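You operate a simulated robot arm through the tools that you are given. There is no shell and no other tool. Be economical: measure what you need, move in short steps, check, and stop when the job is done.

Carry out the task below with a simulated robot arm. There is one attempt and no reset: what you move stays moved.

## Task
Rinse the green nut under the blue tap and rub it dry.
Fine: open the tap fully till the soap is gone, shut it; set the nut on the sink top, then dry it with the blue rag, rag back; nut into the nuts bin.

It is judged by the outcome, as a careful person would: the job done as asked, and still so three seconds after it is handed in. It fails if anything else is knocked over, pushed out of place, dropped, spilled or broken.

## Robot
A 7-joint arm with a two-finger parallel gripper on a trunk, on a base that drives. Base frame: it is fixed to the floor where the robot stands at the start and does not move with it; the origin is under the middle of the robot, x ahead of it, y to its left, z up. Units: cm, degrees, N and s.
Its first joint turns from -166.0 to 166.0 degrees. Places, roughly: blue nut (5x4x3 cm) [60, 130, 90]; blue rag (9x5x3 cm) [100, 60, 90]; blue tap [100, 0, 100]; nuts bin [70, 80, 90]; purple nut (5x4x3 cm) [40, 130, 90]; sink [100, 30, 60]; sink top [80, 60, 90]; white nut (5x4x3 cm) [40, 140, 90]. Payload 3.43 kg.
The tool frame sits at the grasp point between the pads (the TCP): z along the fingers, y along the line on which they close. The tips reach 3.4 cm beyond it. The gripper opens to 12.8 cm. The fingers are 2.4 cm wide and 1.2 cm thick; the gripper's body (4.8 by 13 cm) begins 9.6 cm behind the TCP.
Orientation is told as [roll, pitch, yaw] about the base's x, y, z axes, in that order, counted from this pose: with the fingers straight down and closing along the base's y, the tool's x points along the base's -x, its y along +y and its z along -z.

## Interface
- The arm moves only by the tool drive_tool. Its argument "motion" is text: rows parted by semicolons, each of 7 numbers parted by spaces: the gripper command, from -1 (fully open) to 1 (shut), values between in proportion, then the shift along the tool's x, y, z in units of 500 mm (1.0 is 500 mm), then the turn, a rotation vector about the tool's x, y, z in units of 120 degrees (1.0 is 120 degrees). In form: fingers x y z wx wy wz; .... A call has 1 to 20 rows; each row is the pose to reach, as a shift and turn from the pose commanded when the call began, along the tool's axes at that moment. A call with a number of a shift or a turn outside -1 to 1 is refused whole. Each row takes 0.2 s and may step no farther than 5 cm and 8.6 degrees from the row before; otherwise, or with a gripper value out of range, the whole call is refused. A pose out of reach is approached as far as the arm can. The call stops where the force on the tool passes 70 N (or 10 N more than at its start, if that is more) or the arm is blocked; 0.2 s more then pass. Each finger travels about 15.3 cm/s and halts on what it meets, pressing with about 26 N; the grip force reading is that of the motor and also rises with nothing between the fingers. The clock runs only during rows and for 0.2 s after the last one: add rows that repeat a pose to give the fingers time. The reply holds the time, the measured pose of the TCP, the force on the tool along the base axes, the opening and the grip force, in the units named above and with some noise, with the torque about the TCP (base axes, N m) and any sound that the robot's microphone picked up.
- Cameras (640 x 400 px; columns grow to the right, rows downward): "scene" is now at [20.15, 23.3, 137.43]; the picture's right is [-0.01, -1.00, 0.00], its down [-0.51, 0.01, -0.86] and it looks along [0.86, -0.01, -0.51] (base axes); focal length 287 px, centre (320, 200). "wrist" rides on the gripper at [7.6, -1.1, -16] in the tool frame; the picture's right is [0.15, 0.99, 0.00], its down [-0.88, 0.13, -0.46] and it looks along [-0.45, 0.07, 0.89] (tool axes); focal length 234 px, centre (320, 200). There is no depth. A picture from a camera that has moved, and an enlarged one, comes with that camera's place and axes in the base frame and with its lens.
- get_image(camera): a new picture of that camera. The clock stands still meanwhile.
- drive_base(legs): drives the robot by 1 to 6 legs, each [ahead, turn to the left] in cm and degrees, along the robot's own axes; the way and the turn of a leg run together, so that a leg with both is an arc; at most 150 cm and 180 degrees a leg. The arm and the cameras ride along, it lands a little off, and it stops where it bumps. It gives what a move gives.
- turn_head(pan, tilt): turns the head with the scene camera to pan (to the left, within 120 degrees either way) and tilt (down, from -29 to 69), counted from straight ahead of the robot. It gives what a move gives.
- zoom(camera, box): a new picture of the part [left, top, right, bottom] of that camera's present view, enlarged. The clock stands still meanwhile.
- sign_off(): hands the job in; it is judged then, once.

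Go step by step. Nothing tells you exact positions but the pictures and the camera data: compare them with the known pose of the tool, close in by small moves and look again before you grip or let go. The budget is 120 turns and 78 pictures, counting those below and the enlarged ones. Unless the task says otherwise, let go and move clear before handing in, and close with one line.

The tools are called after "Request:" as a command line: name --argument value ..., lists and objects as JSON in quotes. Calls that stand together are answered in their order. drive_tool: Moves the arm, as the interface text tells. Its arguments: {"type":"object","properties":{"motion":{"type":"string"}},"required":["motion"]} The other tools are called the same way: drive_base (legs) drives the base; turn_head (pan, tilt) turns the head that bears the scene camera; get_image (camera) takes a picture; zoom (camera, box) takes an enlarged picture of a part of a camera's view; sign_off () hands the job in.

At the start:

```text
t: 0.0
ee_pos: [64.12, -2.04, 114.4]
tool_rot: [-0.1, 0.0, 0.0]
ft_force: [-0.4, -0.2, 0.1]
torque: [0.0, -0.01, 0.0]
gripper_width: 12.81
gripper_force: 0.0
robot x, y, heading: [0.12, -0.32, -0.2]
head pan, tilt: [-0.7, 29.7]
```

scene: 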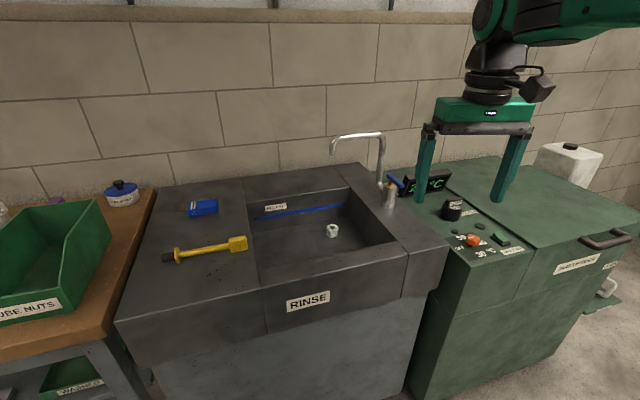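
wrist: 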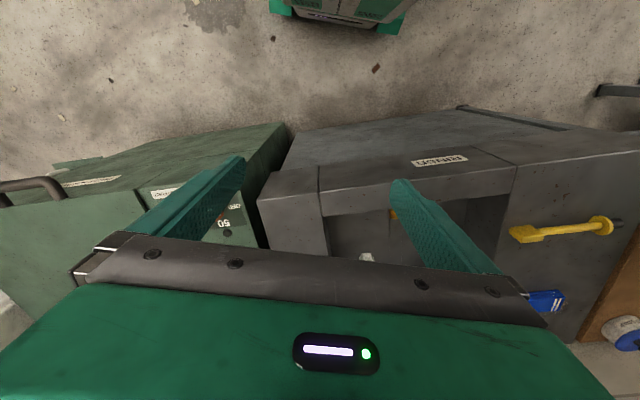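

I see a sink with a whitish nut in the basin, a blue rag and a yellow brush on the sink top, and a green machine on the right. I'll zoom in on the basin, the tap and the left side.

Request:
zoom --camera "scene" --box '[240, 120, 440, 245]'

Request:
zoom --camera "scene" --box '[380, 150, 540, 270]'

Request:
turn_head --pan 50 --tilt 35

Request:
get_image --camera "scene"

```text
3.20 times, centred on (340, 182) of scene
camera zoom: at [20.15, 23.3, 137.43], right [-0.01, -1.0, 0.0], down [-0.51, 0.01, -0.86], along [0.86, -0.01, -0.51], focal length 917 px, centre (256, 256)
```

zoom: 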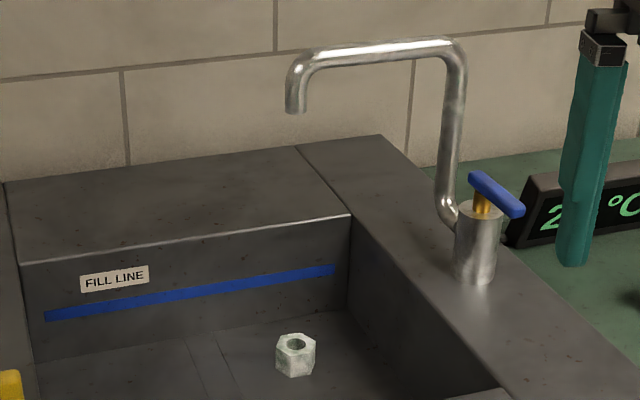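

```text
3.33 times, centred on (460, 210) of scene
camera zoom: at [20.15, 23.3, 137.43], right [-0.01, -1.0, 0.0], down [-0.51, 0.01, -0.86], along [0.86, -0.01, -0.51], focal length 955 px, centre (-147, 167)
```

zoom: 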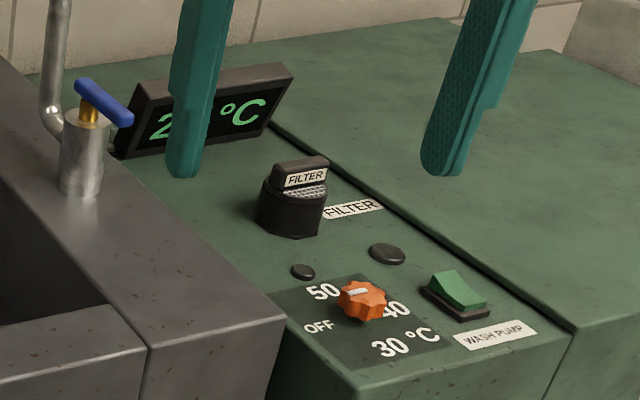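

```text
t: 1.2
ee_pos: [62.61, -2.09, 115.03]
tool_rot: [0.1, -0.6, 0.0]
ft_force: [-0.4, -1.1, 0.0]
torque: [-0.02, -0.01, -0.01]
gripper_width: 12.8
gripper_force: 0.0
robot x, y, heading: [-0.11, -0.12, 0.1]
head pan, tilt: [50.0, 35.0]
```

```text
73 pictures are left
camera scene: at [16.75, 30.15, 136.64], right [0.77, -0.64, -0.01], down [-0.38, -0.44, -0.81], along [0.52, 0.63, -0.58], focal length 287 px, centre (320, 200)
```

scene: 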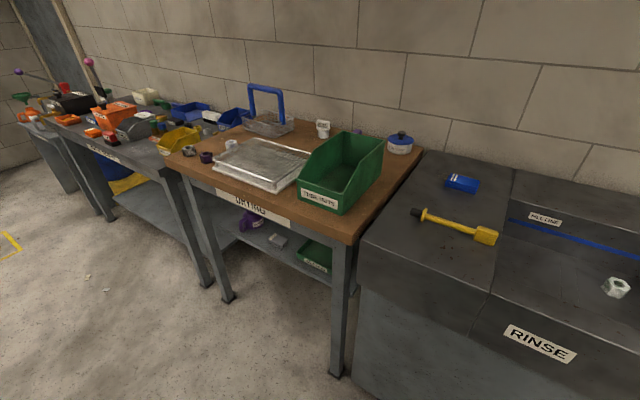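

The bin's label and the objects on the table need reading. I'll zoom in on them.

Request:
zoom --camera "scene" --box '[280, 120, 440, 220]'

Request:
zoom --camera "scene" --box '[160, 80, 340, 280]'

Request:
zoom --camera "scene" --box '[400, 160, 640, 310]'

```text
4.00 times, centred on (360, 170) of scene
camera zoom: at [16.75, 30.15, 136.64], right [0.77, -0.64, -0.01], down [-0.38, -0.44, -0.81], along [0.52, 0.63, -0.58], focal length 1146 px, centre (160, 320)
```

zoom: 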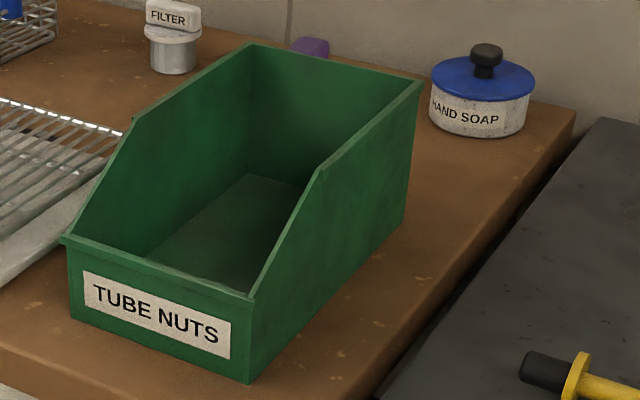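

```text
2.00 times, centred on (250, 180) of scene
camera zoom: at [16.75, 30.15, 136.64], right [0.77, -0.64, -0.01], down [-0.38, -0.44, -0.81], along [0.52, 0.63, -0.58], focal length 573 px, centre (460, 240)
```

zoom: 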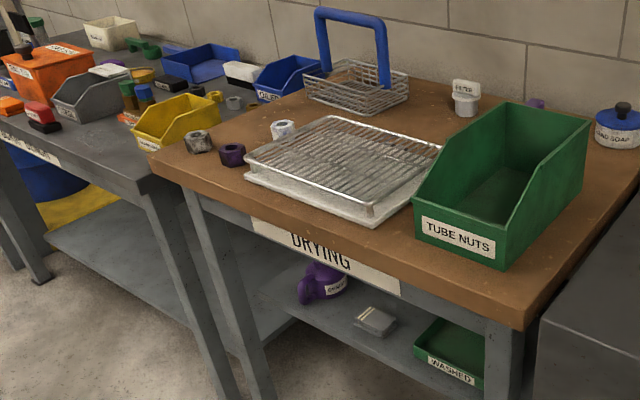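

```text
2.67 times, centred on (520, 235) of scene
camera zoom: at [16.75, 30.15, 136.64], right [0.77, -0.64, -0.01], down [-0.38, -0.44, -0.81], along [0.52, 0.63, -0.58], focal length 764 px, centre (-213, 107)
```

zoom: 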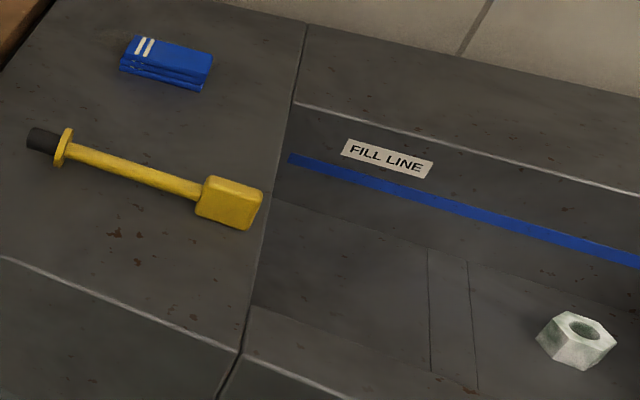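

The soapy nut lies in the basin nearly under the spout, at about (103, 18, 75). The bin marked "TUBE NUTS" is the nuts bin. From about (18, 30) everything should be in reach, so I'll drive there.

Request:
drive_base --legs '[[0, 90], [30, 0], [0, -90]]'

Request:
drive_base --legs '[[14, 0]]'

Request:
turn_head --pan -15 --tilt 38

Request:
get_image --camera "scene"

Request:
get_image --camera "wrist"

```text
t: 11.8
ee_pos: [62.81, 28.16, 115.19]
tool_rot: [-0.1, -0.7, 0.5]
ft_force: [0.0, -0.2, -0.3]
torque: [0.03, 0.01, -0.03]
gripper_width: 12.8
gripper_force: 0.2
robot x, y, heading: [0.4, 30.91, 0.6]
head pan, tilt: [50.0, 35.0]
```

```text
t: 13.2
ee_pos: [75.61, 28.58, 115.9]
tool_rot: [0.1, -1.4, 0.6]
ft_force: [0.5, -0.5, 0.3]
torque: [0.01, 0.03, 0.02]
gripper_width: 12.8
gripper_force: 0.1
robot x, y, heading: [14.39, 30.96, 0.6]
head pan, tilt: [50.0, 35.0]
```

```text
t: 14.5
ee_pos: [74.17, 28.5, 116.59]
tool_rot: [0.0, -2.1, 0.6]
ft_force: [1.0, 0.6, -0.7]
torque: [-0.02, 0.01, 0.02]
gripper_width: 12.81
gripper_force: 0.1
robot x, y, heading: [14.15, 30.87, 0.8]
head pan, tilt: [-15.0, 38.0]
```

```text
69 pictures are left
camera scene: at [33.58, 52.51, 136.15], right [-0.25, -0.97, 0.0], down [-0.61, 0.15, -0.78], along [0.75, -0.2, -0.63], focal length 287 px, centre (320, 200)
```

scene: 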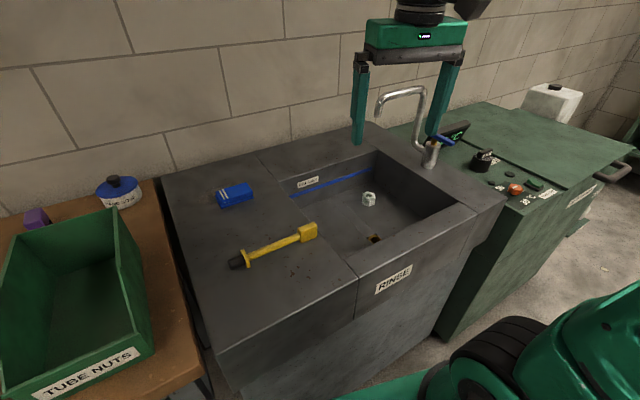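

```text
68 pictures are left
camera wrist: at [66.01, 27.17, 132.34], right [-0.16, 0.99, -0.01], down [0.86, 0.14, 0.49], along [0.48, 0.07, -0.87], focal length 234 px, centre (320, 200)
```

wrist: 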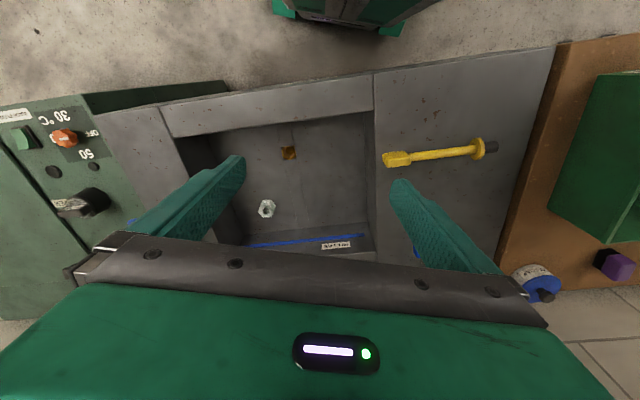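

The basin has an open drain near its front. I'll zoom in on the tap and the nut to get their positions from this new viewpoint.

Request:
zoom --camera "scene" --box '[360, 75, 480, 175]'

Request:
zoom --camera "scene" --box '[280, 150, 440, 260]'

```text
4.00 times, centred on (420, 125) of scene
camera zoom: at [33.58, 52.51, 136.15], right [-0.25, -0.97, 0.0], down [-0.61, 0.15, -0.78], along [0.75, -0.2, -0.63], focal length 1146 px, centre (-80, 500)
```

zoom: 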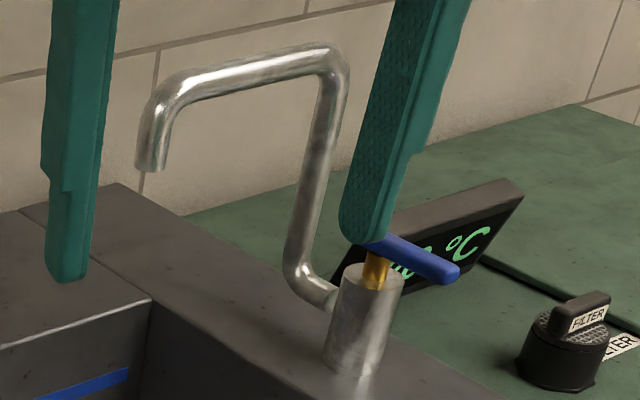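

```text
3.64 times, centred on (360, 205) of scene
camera zoom: at [33.58, 52.51, 136.15], right [-0.25, -0.97, 0.0], down [-0.61, 0.15, -0.78], along [0.75, -0.2, -0.63], focal length 1042 px, centre (174, 182)
```

zoom: 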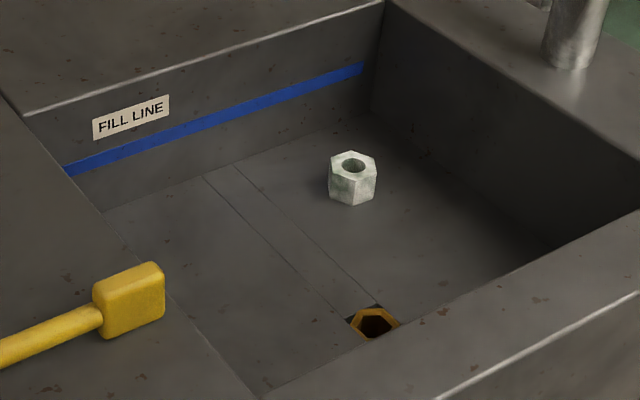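

The rays agree well. The sink top is at z≈88, the nut at about (100.7, 18, 77), the spout outlet at about (101, 18.8, 105), and the tap's blue T-bar on a stem at about (99, 0.4), z≈98. I'll shut the fingers and go above and in front of the tap.

Request:
drive_tool --motion "1 -0.05 -0.0675 0 0 0.0022 0; 1 -0.1 -0.135 0 0 0.0044 0; 1 -0.15 -0.2025 0 0 0.0066 0; 1 -0.2 -0.27 0 0 0.0088 0; 1 -0.25 -0.3375 0 0 0.011 0; 1 -0.29 -0.405 0 0 0.0132 0; 1 -0.33 -0.4725 0 0 0.0154 0; 1 -0.37 -0.54 0 0 0.0175 0; 1 -0.37 -0.54 0 0 0.0175 0"

Request:
get_image --camera "wrist"

Request:
zoom --camera "scene" --box '[360, 75, 480, 175]'

```text
t: 16.5
ee_pos: [92.99, 1.65, 117.35]
tool_rot: [0.0, 0.1, 0.8]
ft_force: [1.0, 0.4, -0.7]
torque: [-0.05, -0.03, -0.03]
gripper_width: 0.01
gripper_force: 26.2
robot x, y, heading: [14.13, 31.42, 0.5]
head pan, tilt: [-15.0, 38.0]
```

```text
65 pictures are left
camera wrist: at [85.38, 0.28, 133.31], right [-0.16, 0.99, 0.0], down [0.88, 0.14, 0.46], along [0.45, 0.07, -0.89], focal length 234 px, centre (320, 200)
```

wrist: 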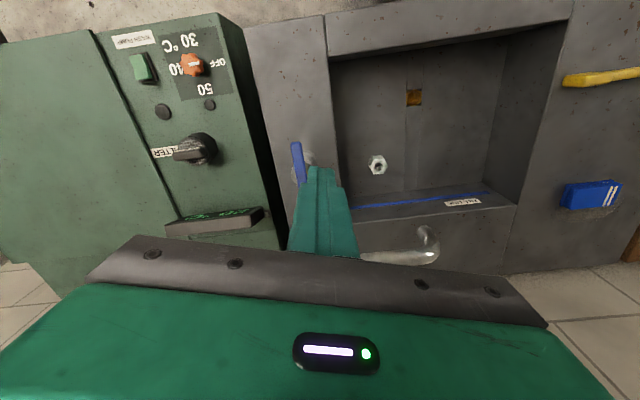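

```text
4.00 times, centred on (420, 125) of scene
camera zoom: at [33.59, 52.5, 136.15], right [-0.25, -0.97, 0.0], down [-0.61, 0.15, -0.78], along [0.75, -0.2, -0.63], focal length 1146 px, centre (-80, 500)
```

zoom: 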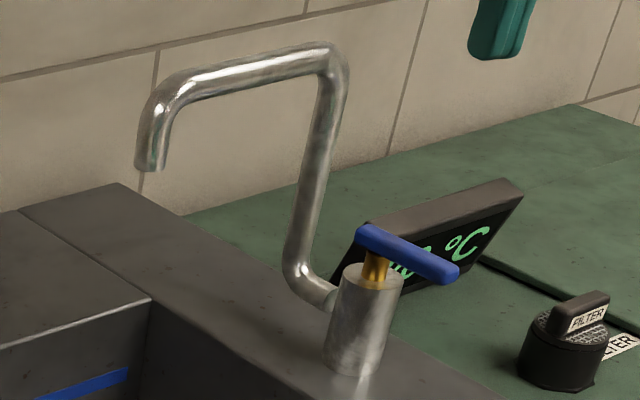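

The bar is a lever, with its stem near the far end at (99, 0) and its tip near (94, -2.3). I'll lower the shut fingertips beside it on the sink side and look before pushing.

Request:
drive_tool --motion "1 -0.028 0.008 0.09 0 0 0; 1 -0.028 0.008 0.18 0 0 0; 1 -0.028 0.008 0.26 0 0 0; 1 -0.028 0.008 0.341 0 0 0; 1 -0.028 0.008 0.341 0 0 0"

Request:
get_image --camera "wrist"

Request:
zoom --camera "scene" --box '[360, 75, 480, 175]'

```text
t: 17.7
ee_pos: [94.66, 2.4, 100.17]
tool_rot: [0.0, -0.1, 0.7]
ft_force: [-0.4, 0.4, -0.7]
torque: [0.0, -0.01, 0.02]
gripper_width: 0.0
gripper_force: 26.2
robot x, y, heading: [14.59, 30.87, 0.5]
head pan, tilt: [-15.0, 38.0]
```

```text
63 pictures are left
camera wrist: at [87.02, 0.99, 116.14], right [-0.16, 0.99, 0.0], down [0.88, 0.14, 0.46], along [0.45, 0.07, -0.89], focal length 234 px, centre (320, 200)
```

wrist: 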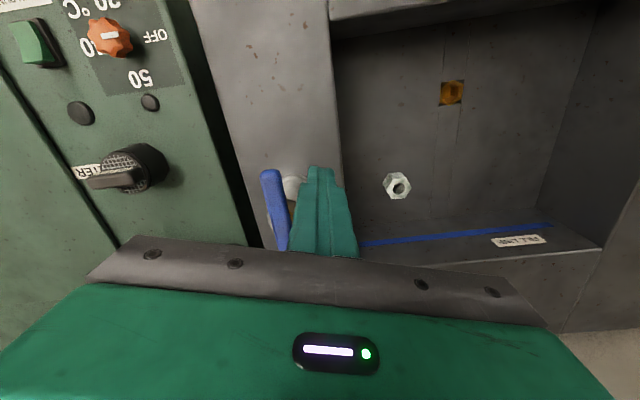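

```text
4.00 times, centred on (420, 125) of scene
camera zoom: at [33.59, 52.5, 136.15], right [-0.25, -0.97, 0.0], down [-0.61, 0.15, -0.78], along [0.75, -0.2, -0.63], focal length 1146 px, centre (-80, 500)
```

zoom: 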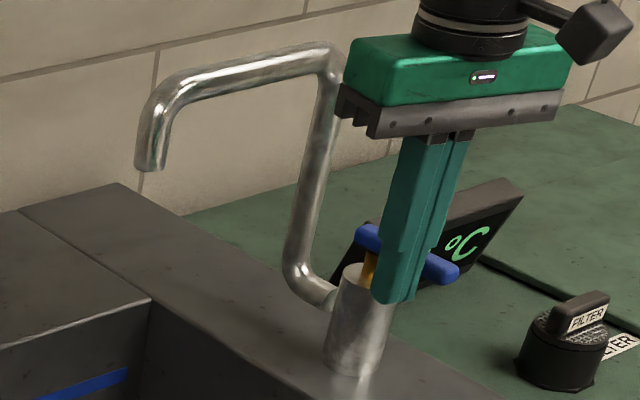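

The fingertips are just on the sink side of the lever and clear of everything. I'll push it counterclockwise a little and check for a response.

Request:
drive_tool --motion "1 0 -0.02 0 0 0 0; 1 -0.001 -0.036 0 0 0 0; 1 -0.002 -0.05 0 0 0 0; 1 -0.004 -0.065 0 0 0 0; 1 -0.008 -0.08 0 0 0 0; 1 -0.008 -0.08 0 0 0 0"

Request:
get_image --camera "wrist"

```text
t: 19.1
ee_pos: [94.71, -1.84, 100.37]
tool_rot: [-0.1, 0.0, 0.6]
ft_force: [-0.1, -0.1, 0.0]
torque: [0.02, 0.02, 0.03]
gripper_width: 0.0
gripper_force: 26.1
robot x, y, heading: [14.66, 30.86, 0.6]
head pan, tilt: [-15.0, 38.0]
```

```text
61 pictures are left
camera wrist: at [87.22, -3.22, 116.27], right [-0.16, 0.99, 0.0], down [0.88, 0.14, 0.46], along [0.45, 0.07, -0.89], focal length 234 px, centre (320, 200)
```

wrist: 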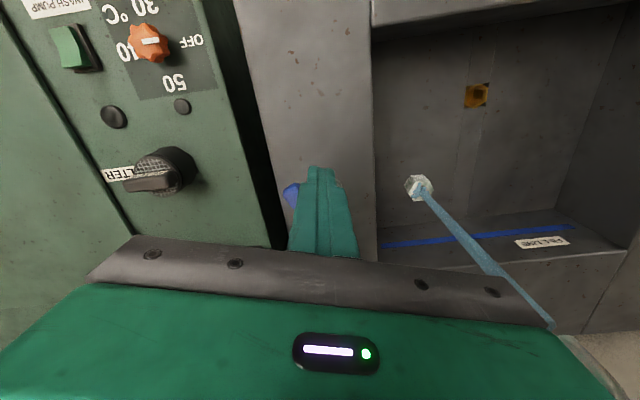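

Water is flowing right onto the nut. I'll keep turning the lever along its arc to its stop, so the tap is fully open.

Request:
drive_tool --motion "1 -0.012 -0.015 0 0 0 0; 1 -0.026 -0.028 0 0 0 0; 1 -0.042 -0.038 0 0 0 0; 1 -0.06 -0.046 0 0 0 0; 1 -0.076 -0.049 0 0 0 0; 1 -0.076 -0.049 0 0 0 0"

Request:
zoom --camera "scene" --box '[300, 75, 500, 260]'

Request:
get_image --camera "wrist"

```text
t: 20.5
ee_pos: [98.47, -4.24, 100.3]
tool_rot: [-0.1, -0.1, 0.6]
ft_force: [0.2, -0.5, 0.1]
torque: [-0.01, 0.01, -0.01]
gripper_width: 0.0
gripper_force: 25.4
robot x, y, heading: [14.36, 30.92, 0.5]
head pan, tilt: [-15.0, 38.0]
```

```text
2.16 times, centred on (400, 168) of scene
camera zoom: at [33.6, 52.5, 136.15], right [-0.25, -0.97, 0.0], down [-0.61, 0.15, -0.78], along [0.75, -0.2, -0.63], focal length 620 px, centre (147, 270)
```

zoom: 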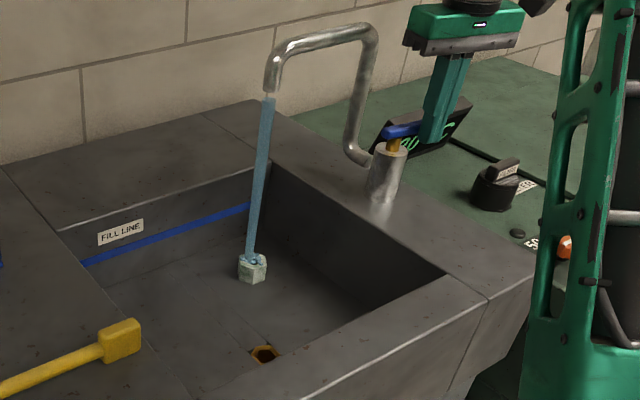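

```text
59 pictures are left
camera wrist: at [91.02, -5.62, 116.26], right [-0.16, 0.99, 0.0], down [0.88, 0.14, 0.46], along [0.45, 0.07, -0.89], focal length 234 px, centre (320, 200)
```

wrist: 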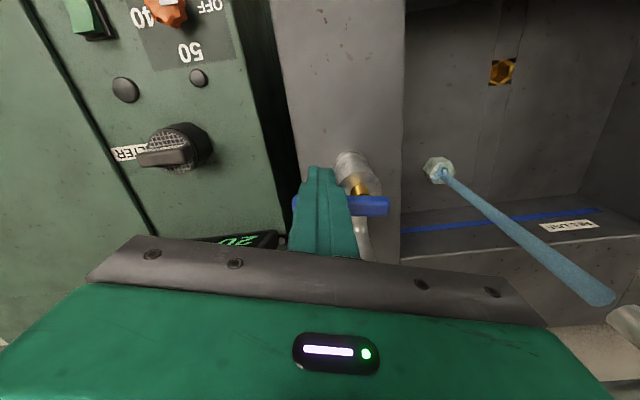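

The lever has turned about 90° with no resistance yet. I'll nudge on slowly to feel for the stop.

Request:
drive_tool --motion "1 -0.008 0 0 0 0 0; 1 -0.016 0 0 0 0 0; 1 -0.016 0 0 0 0 0"

Request:
get_image --camera "wrist"

```text
t: 21.3
ee_pos: [99.27, -4.41, 100.22]
tool_rot: [0.0, 0.2, 0.5]
ft_force: [-31.3, 3.3, 2.3]
torque: [0.03, 0.39, 0.36]
gripper_width: 0.0
gripper_force: 25.9
robot x, y, heading: [14.65, 30.84, 0.6]
head pan, tilt: [-15.0, 38.0]
```

```text
58 pictures are left
camera wrist: at [91.63, -5.65, 116.28], right [-0.16, 0.99, 0.0], down [0.88, 0.14, 0.45], along [0.45, 0.07, -0.89], focal length 234 px, centre (320, 200)
```

wrist: 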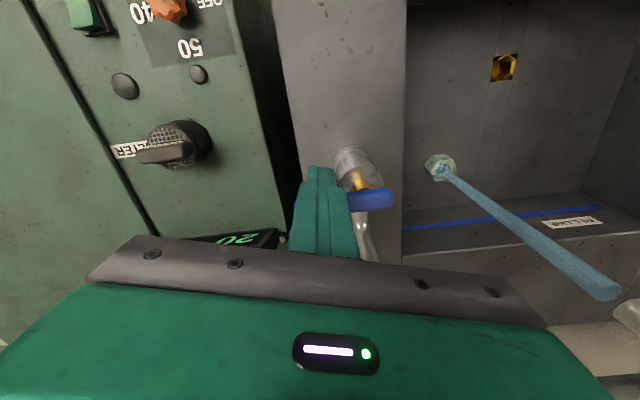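

A 31 N reaction shows the lever is at its stop, so the tap is fully open. I'll back off slightly and let the water run, then look at the nut.

Request:
drive_tool --motion "1 0.03 0 0 0 0 0; 1 0.03 0 0 0 0 0; 1 0.03 0 0 0 0 0; 1 0.03 0 0 0 0 0; 1 0.03 0 0 0 0 0; 1 0.03 0 0 0 0 0; 1 0.03 0 0 0 0 0; 1 0.03 0 0 0 0 0; 1 0.03 0 0 0 0 0; 1 0.03 0 0 0 0 0; 1 0.03 0 0 0 0 0; 1 0.03 0 0 0 0 0"

Request:
zoom --camera "scene" --box '[330, 170, 410, 220]'

```text
t: 23.9
ee_pos: [97.92, -4.2, 100.21]
tool_rot: [0.0, 0.0, 0.6]
ft_force: [-0.7, 0.0, 0.1]
torque: [-0.02, -0.03, 0.01]
gripper_width: 0.0
gripper_force: 25.7
robot x, y, heading: [14.42, 30.74, 0.9]
head pan, tilt: [-15.0, 38.0]
```

```text
8.00 times, centred on (370, 195) of scene
camera zoom: at [33.59, 52.5, 136.15], right [-0.25, -0.97, 0.0], down [-0.61, 0.15, -0.78], along [0.75, -0.2, -0.63], focal length 2293 px, centre (-80, 240)
```

zoom: 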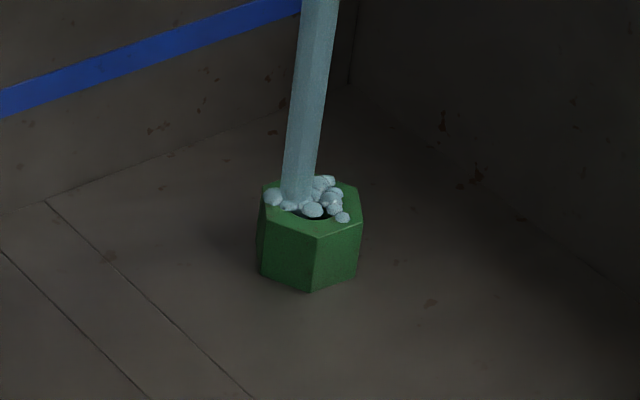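

The soap film is gone from the sides, with a little foam left where the stream lands. I'll keep the water running while I lift and yaw the tool 45°, placing the fingertips on the other side of the lever for closing.

Request:
drive_tool --motion "1 0 0 -0.08 0 0 0; 1 0 0 -0.156 0 0 0; 1 -0.02 0 -0.156 0 0 -0.0625; 1 -0.04 0 -0.156 0 0 -0.125; 1 -0.06 0.003 -0.156 0 0 -0.1875; 1 -0.08 0.006 -0.156 0 0 -0.25; 1 -0.1 0.01 -0.156 0 0 -0.3125; 1 -0.114 0.012 -0.156 0 0 -0.375; 1 -0.114 0.012 -0.156 0 0 -0.375"

Request:
zoom --camera "scene" --box '[330, 170, 410, 220]'

Request:
get_image --camera "wrist"

```text
t: 25.9
ee_pos: [103.82, -3.52, 108.03]
tool_rot: [0.0, 0.0, 45.7]
ft_force: [-1.1, -0.1, -1.2]
torque: [-0.03, 0.0, 0.05]
gripper_width: 0.0
gripper_force: 26.1
robot x, y, heading: [14.52, 30.94, 0.8]
head pan, tilt: [-15.0, 38.0]
```

```text
8.00 times, centred on (370, 195) of scene
camera zoom: at [33.59, 52.5, 136.15], right [-0.25, -0.97, 0.0], down [-0.61, 0.15, -0.78], along [0.75, -0.2, -0.63], focal length 2293 px, centre (-80, 240)
```

zoom: 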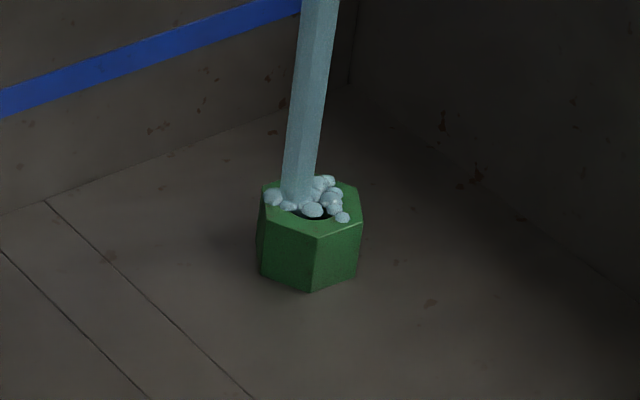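

```text
55 pictures are left
camera wrist: at [99.27, -9.93, 124.12], right [-0.81, 0.59, 0.0], down [0.52, 0.72, 0.46], along [0.27, 0.37, -0.89], focal length 234 px, centre (320, 200)
```

wrist: 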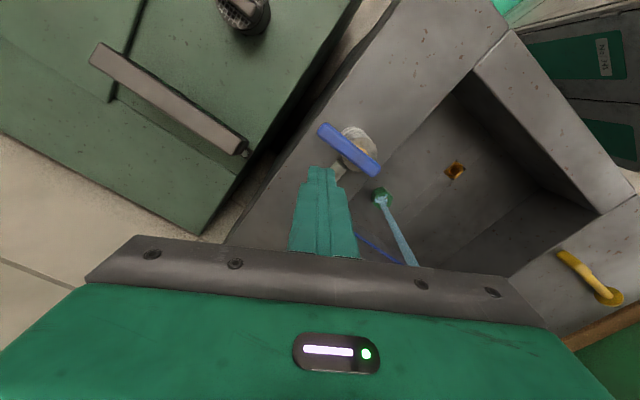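

The foam is unchanged, so it is just splash on a clean, green nut. I'll lower the fingertips behind the lever.

Request:
drive_tool --motion "1 -0.007 -0.016 0 0 0 0; 1 -0.007 -0.016 0.08 0 0 0; 1 -0.007 -0.016 0.15 0 0 0; 1 -0.007 -0.016 0.156 0 0 0; 1 -0.007 -0.016 0.156 0 0 0"

Request:
get_image --camera "wrist"

Request:
zoom --camera "scene" --box '[340, 75, 480, 215]'

```text
t: 27.1
ee_pos: [104.52, -4.01, 100.13]
tool_rot: [0.0, 0.0, 45.6]
ft_force: [0.3, -0.5, 0.3]
torque: [0.01, 0.0, -0.02]
gripper_width: 0.02
gripper_force: 25.6
robot x, y, heading: [14.34, 31.03, 0.5]
head pan, tilt: [-15.0, 38.0]
```

```text
54 pictures are left
camera wrist: at [99.96, -10.33, 116.32], right [-0.81, 0.59, 0.0], down [0.52, 0.72, 0.46], along [0.27, 0.37, -0.89], focal length 234 px, centre (320, 200)
```

wrist: 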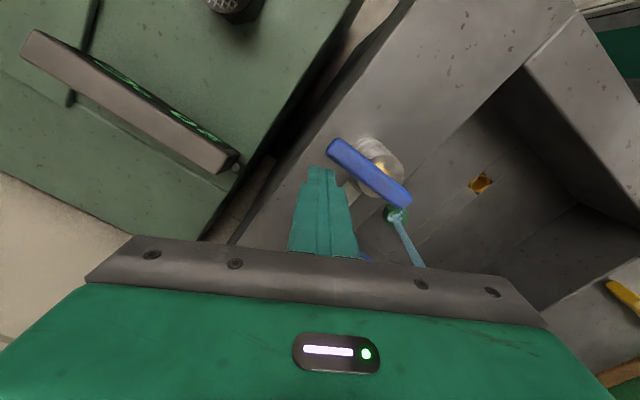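

```text
2.86 times, centred on (410, 145) of scene
camera zoom: at [33.6, 52.49, 136.15], right [-0.25, -0.97, 0.0], down [-0.61, 0.15, -0.78], along [0.75, -0.2, -0.63], focal length 819 px, centre (63, 357)
```

zoom: 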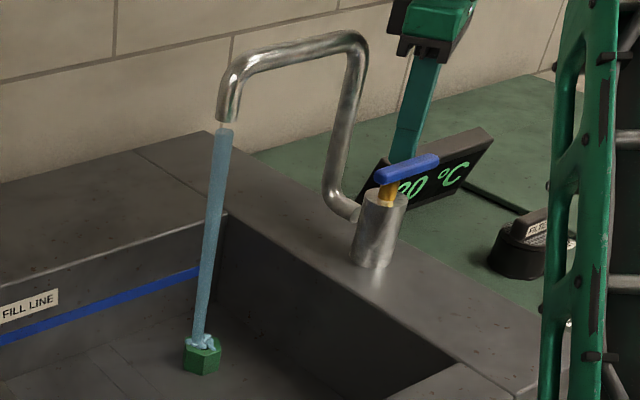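

The fingertips are properly behind the lever. I'll sweep it clockwise back to shut.

Request:
drive_tool --motion "1 0.011 0.031 0 0 0 0; 1 0.036 0.034 0 0 0 0; 1 0.059 0.043 0 0 0 0; 1 0.079 0.059 0 0 0 0; 1 0.094 0.079 0 0 0 0; 1 0.102 0.097 0 0 0 0; 1 0.108 0.113 0 0 0 0; 1 0.108 0.113 0 0 0 0"

Request:
zoom --camera "scene" --box '[330, 75, 480, 215]'

Request:
get_image --camera "wrist"

```text
t: 28.9
ee_pos: [96.63, -3.88, 100.24]
tool_rot: [0.0, 0.0, 45.6]
ft_force: [0.7, 0.9, 0.1]
torque: [0.0, 0.0, -0.01]
gripper_width: 0.0
gripper_force: 26.5
robot x, y, heading: [14.43, 30.89, 0.4]
head pan, tilt: [-15.0, 38.0]
```

```text
2.86 times, centred on (405, 145) of scene
camera zoom: at [33.6, 52.5, 136.15], right [-0.25, -0.97, 0.0], down [-0.61, 0.15, -0.78], along [0.75, -0.2, -0.63], focal length 819 px, centre (77, 357)
```

zoom: 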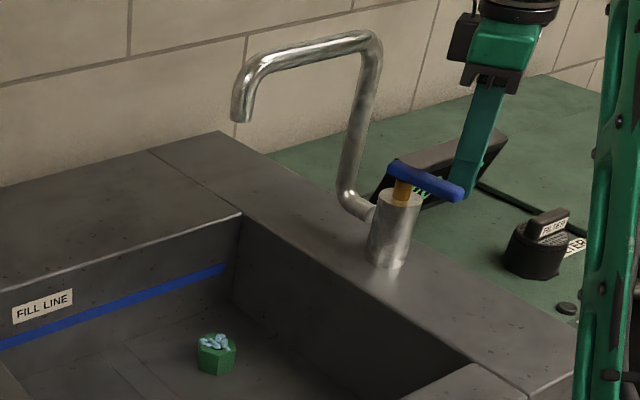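

```text
51 pictures are left
camera wrist: at [92.09, -10.24, 116.33], right [-0.81, 0.59, 0.0], down [0.52, 0.72, 0.46], along [0.27, 0.37, -0.89], focal length 234 px, centre (320, 200)
```

wrist: 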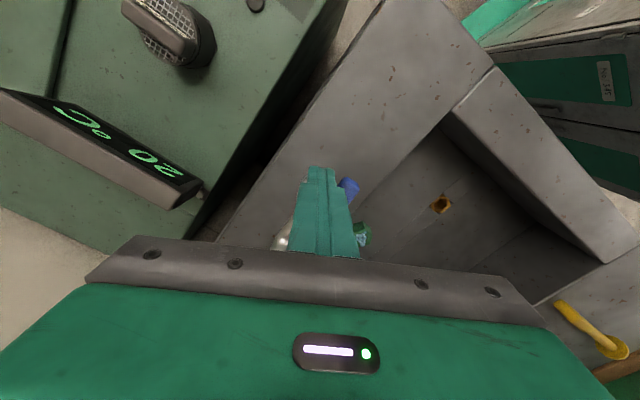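

The water has stopped. The nut still shows something white on top, so I'll check whether it is foam.

Request:
zoom --camera "scene" --box '[340, 170, 400, 220]'

```text
8.00 times, centred on (370, 195) of scene
camera zoom: at [33.6, 52.5, 136.15], right [-0.25, -0.97, 0.0], down [-0.61, 0.15, -0.78], along [0.75, -0.2, -0.63], focal length 2293 px, centre (-80, 240)
```

zoom: 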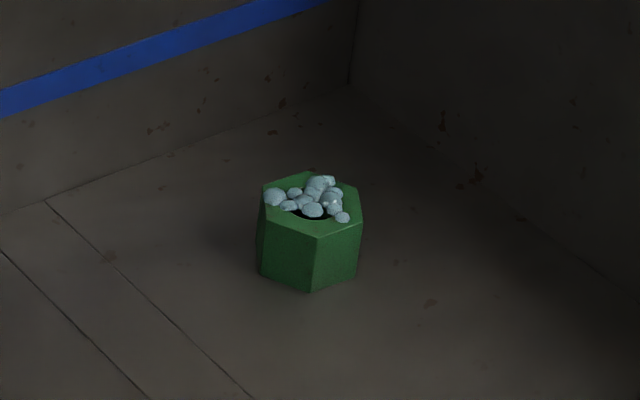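

Soap foam is still on top of the nut, so I'll open the tap fully again with the same push and let it run longer.

Request:
drive_tool --motion "1 0 0 -0.1 0 0 0; 1 -0.033 0.065 -0.1 0 0 0; 1 -0.065 0.131 -0.1 0 0 0; 1 -0.065 0.131 -0.05 0 0 0; 1 -0.065 0.131 0 0 0 0; 1 -0.04 0.089 0 0 0 0; 1 -0.025 0.07 0 0 0 0; 1 -0.009 0.051 0 0 0 0; 1 -0.004 0.026 0 0 0 0; 1 -0.001 0.001 0 0 0 0; 1 -0.008 -0.02 0 0 0 0; 1 -0.017 -0.04 0 0 0 0; 1 -0.028 -0.051 0 0 0 0; 1 -0.028 -0.051 0 0 0 0"

Request:
get_image --camera "wrist"

Request:
zoom --camera "scene" --box '[330, 75, 480, 215]'

```text
t: 31.9
ee_pos: [99.16, -4.75, 100.1]
tool_rot: [0.3, 0.0, 45.5]
ft_force: [-29.6, 3.2, -5.5]
torque: [0.06, 0.43, 0.06]
gripper_width: 0.0
gripper_force: 26.1
robot x, y, heading: [14.8, 30.95, 0.6]
head pan, tilt: [-15.0, 38.0]
```

```text
49 pictures are left
camera wrist: at [94.71, -11.01, 116.22], right [-0.81, 0.59, 0.0], down [0.53, 0.72, 0.45], along [0.26, 0.37, -0.89], focal length 234 px, centre (320, 200)
```

wrist: 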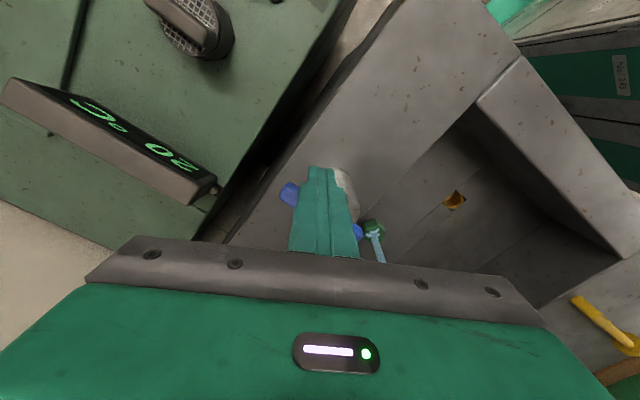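

```text
2.86 times, centred on (405, 145) of scene
camera zoom: at [33.48, 52.5, 136.16], right [-0.25, -0.97, 0.0], down [-0.61, 0.15, -0.78], along [0.76, -0.2, -0.63], focal length 819 px, centre (77, 357)
```

zoom: 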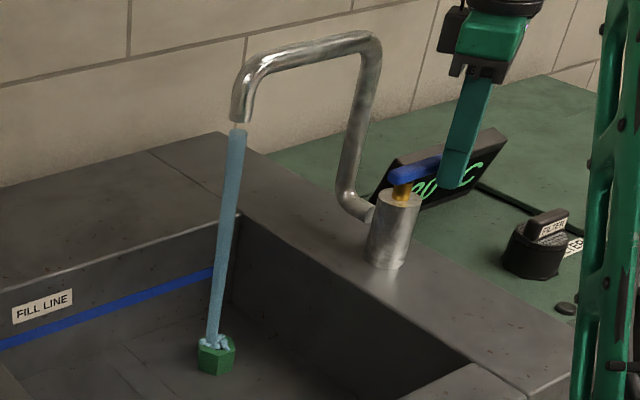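

The tap is fully open again at the stop. I'll move the fingertips over to the closing side and dwell there while it rinses.

Request:
drive_tool --motion "1 0.015 0.015 0 0 0 0; 1 0.015 0.015 -0.06 0 0 0; 1 0.015 0.015 -0.13 0 0 0; 1 -0.03 -0.03 -0.13 0 0 0; 1 -0.085 -0.066 -0.13 0 0 0; 1 -0.085 -0.066 -0.06 0 0 0; 1 -0.085 -0.066 0 0 0 0; 1 -0.085 -0.066 0 0 0 0; 1 -0.085 -0.066 0 0 0 0; 1 -0.085 -0.066 0 0 0 0; 1 -0.085 -0.066 0 0 0 0; 1 -0.085 -0.066 0 0 0 0; 1 -0.085 -0.066 0 0 0 0; 1 -0.085 -0.066 0 0 0 0; 1 -0.085 -0.066 0 0 0 0; 1 -0.085 -0.066 0 0 0 0; 1 -0.085 -0.066 0 0 0 0; 1 -0.085 -0.066 0 0 0 0; 1 -0.085 -0.066 0 0 0 0; 1 -0.085 -0.066 0 0 0 0"

Request:
zoom --camera "scene" --box '[340, 170, 400, 220]'

```text
t: 36.1
ee_pos: [104.69, -3.96, 100.12]
tool_rot: [0.1, 0.0, 45.6]
ft_force: [-0.8, -0.4, -0.8]
torque: [-0.02, -0.01, 0.0]
gripper_width: 0.0
gripper_force: 26.0
robot x, y, heading: [14.32, 30.96, 0.7]
head pan, tilt: [-15.0, 38.0]
```

```text
8.00 times, centred on (370, 195) of scene
camera zoom: at [33.6, 52.5, 136.15], right [-0.25, -0.97, 0.0], down [-0.61, 0.15, -0.78], along [0.75, -0.2, -0.63], focal length 2293 px, centre (-80, 240)
```

zoom: 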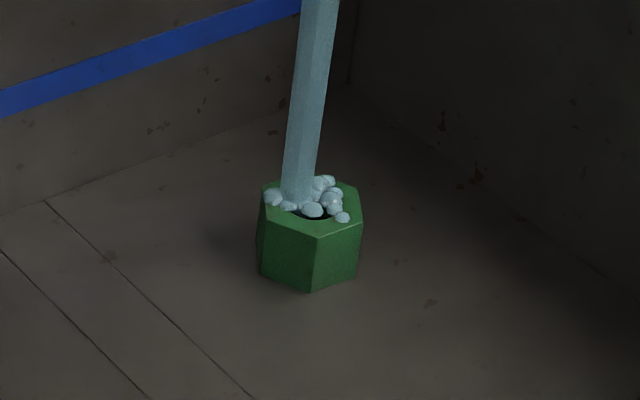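

The foam hasn't changed yet. I'll let the water run a few more seconds.

Request:
drive_tool --motion "1 0 0 0 0 0 0; 1 0 0 0 0 0 0; 1 0 0 0 0 0 0; 1 0 0 0 0 0 0; 1 0 0 0 0 0 0; 1 0 0 0 0 0 0; 1 0 0 0 0 0 0; 1 0 0 0 0 0 0; 1 0 0 0 0 0 0; 1 0 0 0 0 0 0; 1 0 0 0 0 0 0; 1 0 0 0 0 0 0; 1 0 0 0 0 0 0; 1 0 0 0 0 0 0; 1 0 0 0 0 0 0; 1 0 0 0 0 0 0; 1 0 0 0 0 0 0; 1 0 0 0 0 0 0; 1 0 0 0 0 0 0; 1 0 0 0 0 0 0"

Request:
drive_tool --motion "1 0 0 0 0 0 0; 1 0 0 0 0 0 0; 1 0 0 0 0 0 0; 1 0 0 0 0 0 0; 1 0 0 0 0 0 0; 1 0 0 0 0 0 0; 1 0 0 0 0 0 0; 1 0 0 0 0 0 0; 1 0 0 0 0 0 0; 1 0 0 0 0 0 0; 1 0 0 0 0 0 0; 1 0 0 0 0 0 0; 1 0 0 0 0 0 0; 1 0 0 0 0 0 0; 1 0 0 0 0 0 0; 1 0 0 0 0 0 0; 1 0 0 0 0 0 0; 1 0 0 0 0 0 0; 1 0 0 0 0 0 0; 1 0 0 0 0 0 0"

Request:
zoom --camera "scene" --box '[340, 170, 400, 220]'

```text
t: 40.3
ee_pos: [104.78, -3.94, 100.15]
tool_rot: [0.0, 0.0, 45.6]
ft_force: [0.5, -0.3, -0.3]
torque: [-0.04, -0.02, 0.0]
gripper_width: 0.0
gripper_force: 25.6
robot x, y, heading: [14.6, 31.11, 0.2]
head pan, tilt: [-15.0, 38.0]
```

```text
t: 44.5
ee_pos: [104.79, -3.93, 100.14]
tool_rot: [0.0, -0.1, 45.6]
ft_force: [-0.1, 0.4, 0.3]
torque: [0.0, -0.01, 0.02]
gripper_width: 0.02
gripper_force: 26.1
robot x, y, heading: [14.54, 30.91, 0.7]
head pan, tilt: [-15.0, 38.0]
```

```text
8.00 times, centred on (370, 195) of scene
camera zoom: at [33.6, 52.5, 136.15], right [-0.25, -0.97, 0.0], down [-0.61, 0.15, -0.78], along [0.75, -0.2, -0.63], focal length 2293 px, centre (-80, 240)
```

zoom: 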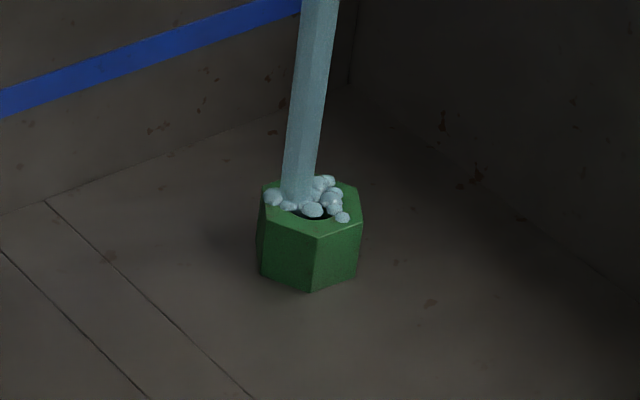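

After about 18 s of full flow the milky soap film is long gone, and the bluish beads don't change at all. They are water drops, which the rag should remove. I'll shut the tap, pushing until it meets its stop.

Request:
drive_tool --motion "1 0.011 0.031 0 0 0 0; 1 0.036 0.034 0 0 0 0; 1 0.059 0.043 0 0 0 0; 1 0.079 0.059 0 0 0 0; 1 0.094 0.079 0 0 0 0; 1 0.102 0.097 0 0 0 0; 1 0.108 0.113 0 0 0 0; 1 0.1 0.122 0 0 0 0; 1 0.092 0.13 0 0 0 0; 1 0.092 0.13 0 0 0 0"

Request:
zoom --camera "scene" --box '[330, 75, 480, 215]'

```text
t: 46.7
ee_pos: [96.86, -3.34, 100.34]
tool_rot: [-0.1, 0.0, 45.1]
ft_force: [5.0, -54.7, -0.9]
torque: [-0.77, -0.06, -0.13]
gripper_width: 0.01
gripper_force: 26.0
robot x, y, heading: [14.37, 30.88, 0.7]
head pan, tilt: [-15.0, 38.0]
```

```text
2.86 times, centred on (405, 145) of scene
camera zoom: at [33.62, 52.27, 136.18], right [-0.25, -0.97, 0.0], down [-0.61, 0.15, -0.78], along [0.75, -0.2, -0.63], focal length 819 px, centre (77, 357)
```

zoom: 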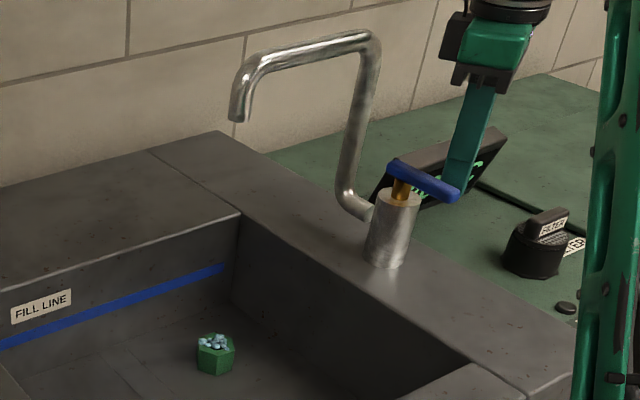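

The tap is firmly shut at its stop, with about 55 N of reaction. The spout is directly over the nut, so I'll need to reach in tilted from the front. First I'll lift, retreat to above the basin front and yaw to match the nut's flats, about -17°.

Request:
drive_tool --motion "1 0.01 -0.01 0 0 0 0; 1 0.01 -0.01 -0.0875 0 0 0; 1 0.01 -0.01 -0.175 0 0 0; 1 0.01 -0.01 -0.2625 0 0 0; 1 0.01 -0.01 -0.35 0 0 0; 1 0.03 0.06 -0.35 0 0 0.0646; 1 0.02 0.13 -0.35 0 0 0.129; 0.5 0 0.2 -0.35 0 0 0.1938; 0 -0.02 0.27 -0.35 0 0 0.2584; 0 -0.045 0.34 -0.35 0 0 0.323; 0 -0.07 0.41 -0.35 0 0 0.3876; 0 -0.09 0.475 -0.35 0 0 0.4522; 0 -0.114 0.537 -0.35 0 0 0.517; 0 -0.114 0.537 -0.35 0 0 0.517"

Request:
get_image --camera "wrist"

Request:
zoom --camera "scene" --box '[340, 170, 400, 220]'

```text
t: 49.7
ee_pos: [81.85, 20.0, 117.75]
tool_rot: [0.0, 0.0, -16.4]
ft_force: [-0.6, -0.2, 0.6]
torque: [0.0, -0.03, 0.0]
gripper_width: 6.38
gripper_force: 0.1
robot x, y, heading: [14.34, 31.14, 0.7]
head pan, tilt: [-15.0, 38.0]
```

```text
44 pictures are left
camera wrist: at [74.14, 21.0, 133.8], right [0.14, 0.99, 0.0], down [0.88, -0.12, 0.46], along [0.45, -0.06, -0.89], focal length 234 px, centre (320, 200)
```

wrist: 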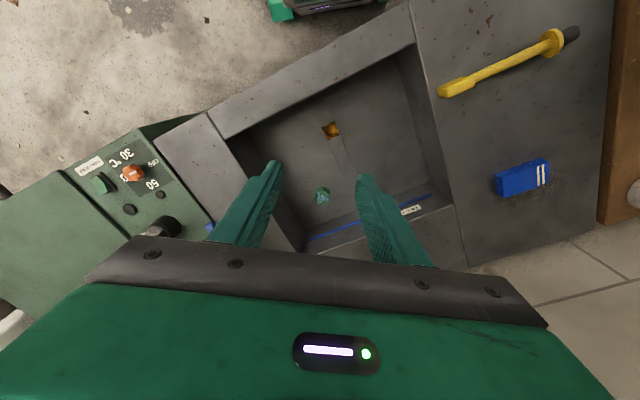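

```text
8.00 times, centred on (370, 195) of scene
camera zoom: at [33.58, 52.5, 136.15], right [-0.25, -0.97, 0.0], down [-0.61, 0.15, -0.78], along [0.75, -0.2, -0.63], focal length 2293 px, centre (-80, 240)
```

zoom: 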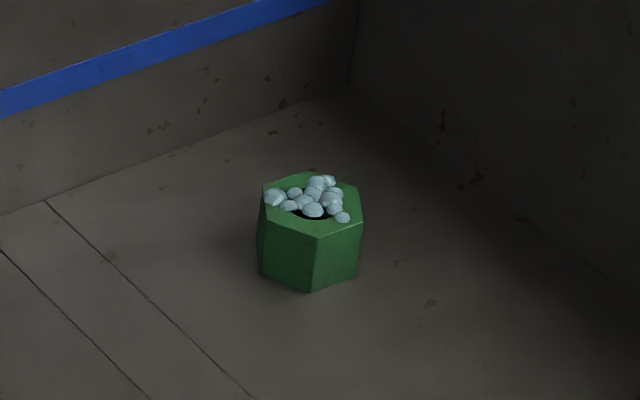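

The wrist view confirms the nut is near (101.3, 18, 77). I'll tilt the tool 25° so the fingers point forward and down, and move to a point back along the approach line.

Request:
drive_tool --motion "0 -0.026 0.018 0.055 0 -0.052 0; 0 -0.052 0.036 0.11 0 -0.104 0; 0 -0.079 0.054 0.167 0 -0.156 0; 0 -0.105 0.072 0.223 0 -0.208 0; 0 -0.105 0.072 0.223 0 -0.208 0"

Request:
get_image --camera "wrist"

```text
t: 50.9
ee_pos: [87.69, 22.08, 106.7]
tool_rot: [0.0, -25.2, -16.3]
ft_force: [-0.2, -0.6, 0.6]
torque: [0.0, 0.05, -0.01]
gripper_width: 6.39
gripper_force: 0.1
robot x, y, heading: [14.63, 31.3, 0.4]
head pan, tilt: [-15.0, 38.0]
```

```text
42 pictures are left
camera wrist: at [74.29, 24.75, 117.91], right [0.15, 0.99, -0.06], down [0.62, -0.05, 0.79], along [0.77, -0.16, -0.62], focal length 234 px, centre (320, 200)
```

wrist: 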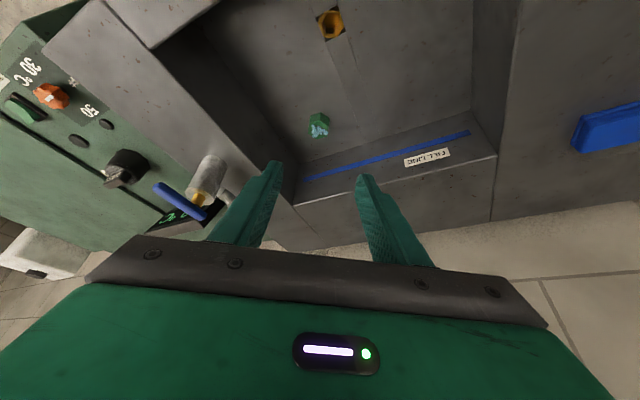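

The approach line is aimed at the nut. I'll advance 23 cm along the tool axis and look.

Request:
drive_tool --motion "0 -0.001 -0.001 0.09 0 0 0; 0 -0.002 -0.002 0.18 0 0 0; 0 -0.003 -0.003 0.27 0 0 0; 0 -0.004 -0.005 0.36 0 0 0; 0 -0.004 -0.005 0.46 0 0 0; 0 -0.004 -0.005 0.46 0 0 0"

Request:
get_image --camera "wrist"

Request:
get_image --camera "scene"

```text
t: 52.3
ee_pos: [97.33, 19.09, 85.76]
tool_rot: [0.0, -24.9, -16.4]
ft_force: [0.1, 0.3, 0.8]
torque: [-0.01, 0.02, -0.02]
gripper_width: 6.4
gripper_force: 0.0
robot x, y, heading: [14.24, 31.01, 0.7]
head pan, tilt: [-15.0, 38.0]
```

```text
41 pictures are left
camera wrist: at [83.89, 21.73, 97.04], right [0.15, 0.99, -0.06], down [0.62, -0.05, 0.79], along [0.77, -0.16, -0.62], focal length 234 px, centre (320, 200)
```

wrist: 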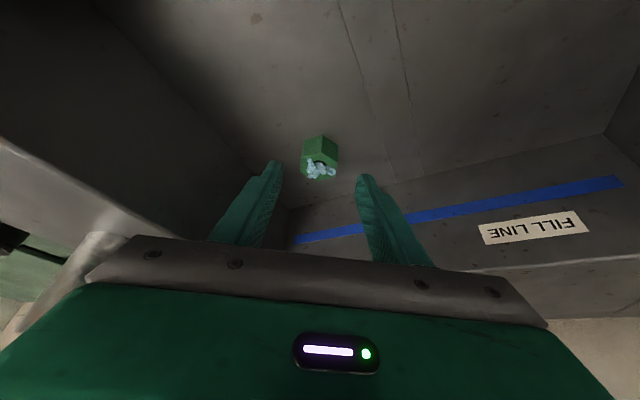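

```text
40 pictures are left
camera scene: at [33.58, 52.5, 136.15], right [-0.25, -0.97, 0.0], down [-0.61, 0.15, -0.78], along [0.75, -0.2, -0.63], focal length 287 px, centre (320, 200)
```

scene: 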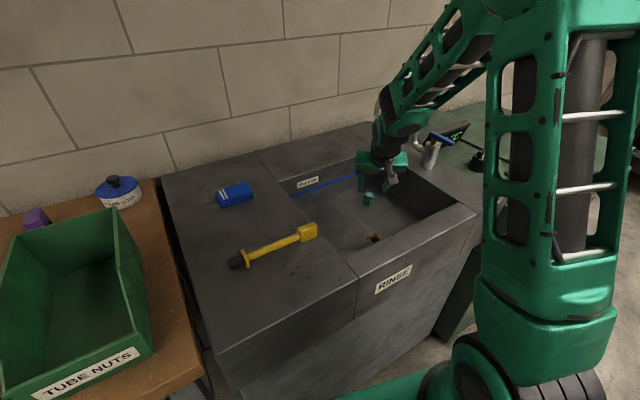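

The nut sits centred between the fingers. I'll go the last 7 cm.

Request:
drive_tool --motion "0 0 -0.003 0.06 0 0 0; 0 0.003 -0.004 0.11 0 0 0; 0 0.004 -0.005 0.14 0 0 0; 0 0.004 -0.005 0.14 0 0 0"

Request:
get_image --camera "wrist"

Request:
zoom --camera "scene" --box '[330, 140, 430, 220]'

```text
t: 53.3
ee_pos: [99.87, 18.16, 79.28]
tool_rot: [0.1, -25.0, -16.3]
ft_force: [0.2, 0.4, -0.4]
torque: [-0.03, 0.0, 0.02]
gripper_width: 6.4
gripper_force: 0.1
robot x, y, heading: [14.41, 31.05, 0.6]
head pan, tilt: [-15.0, 38.0]
```

```text
39 pictures are left
camera wrist: at [86.41, 20.73, 90.72], right [0.15, 0.99, -0.06], down [0.62, -0.05, 0.79], along [0.77, -0.16, -0.62], focal length 234 px, centre (320, 200)
```

wrist: 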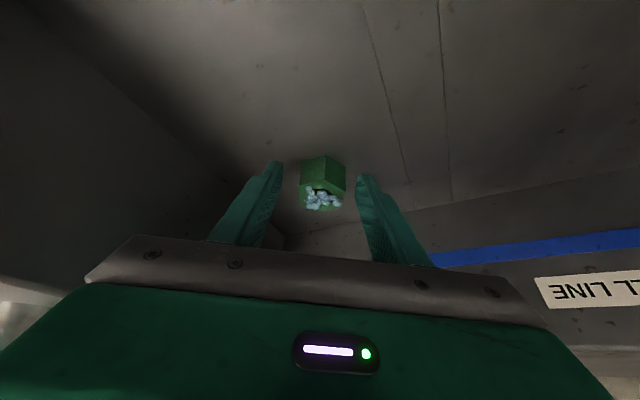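

```text
5.00 times, centred on (380, 180) of scene
camera zoom: at [33.59, 52.5, 136.15], right [-0.25, -0.97, 0.0], down [-0.61, 0.15, -0.78], along [0.75, -0.2, -0.63], focal length 1433 px, centre (20, 300)
```

zoom: 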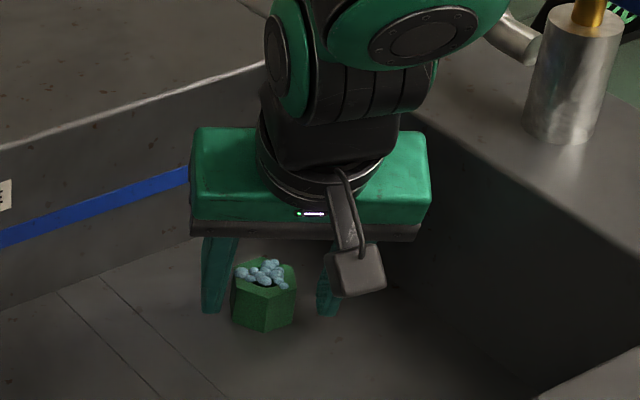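

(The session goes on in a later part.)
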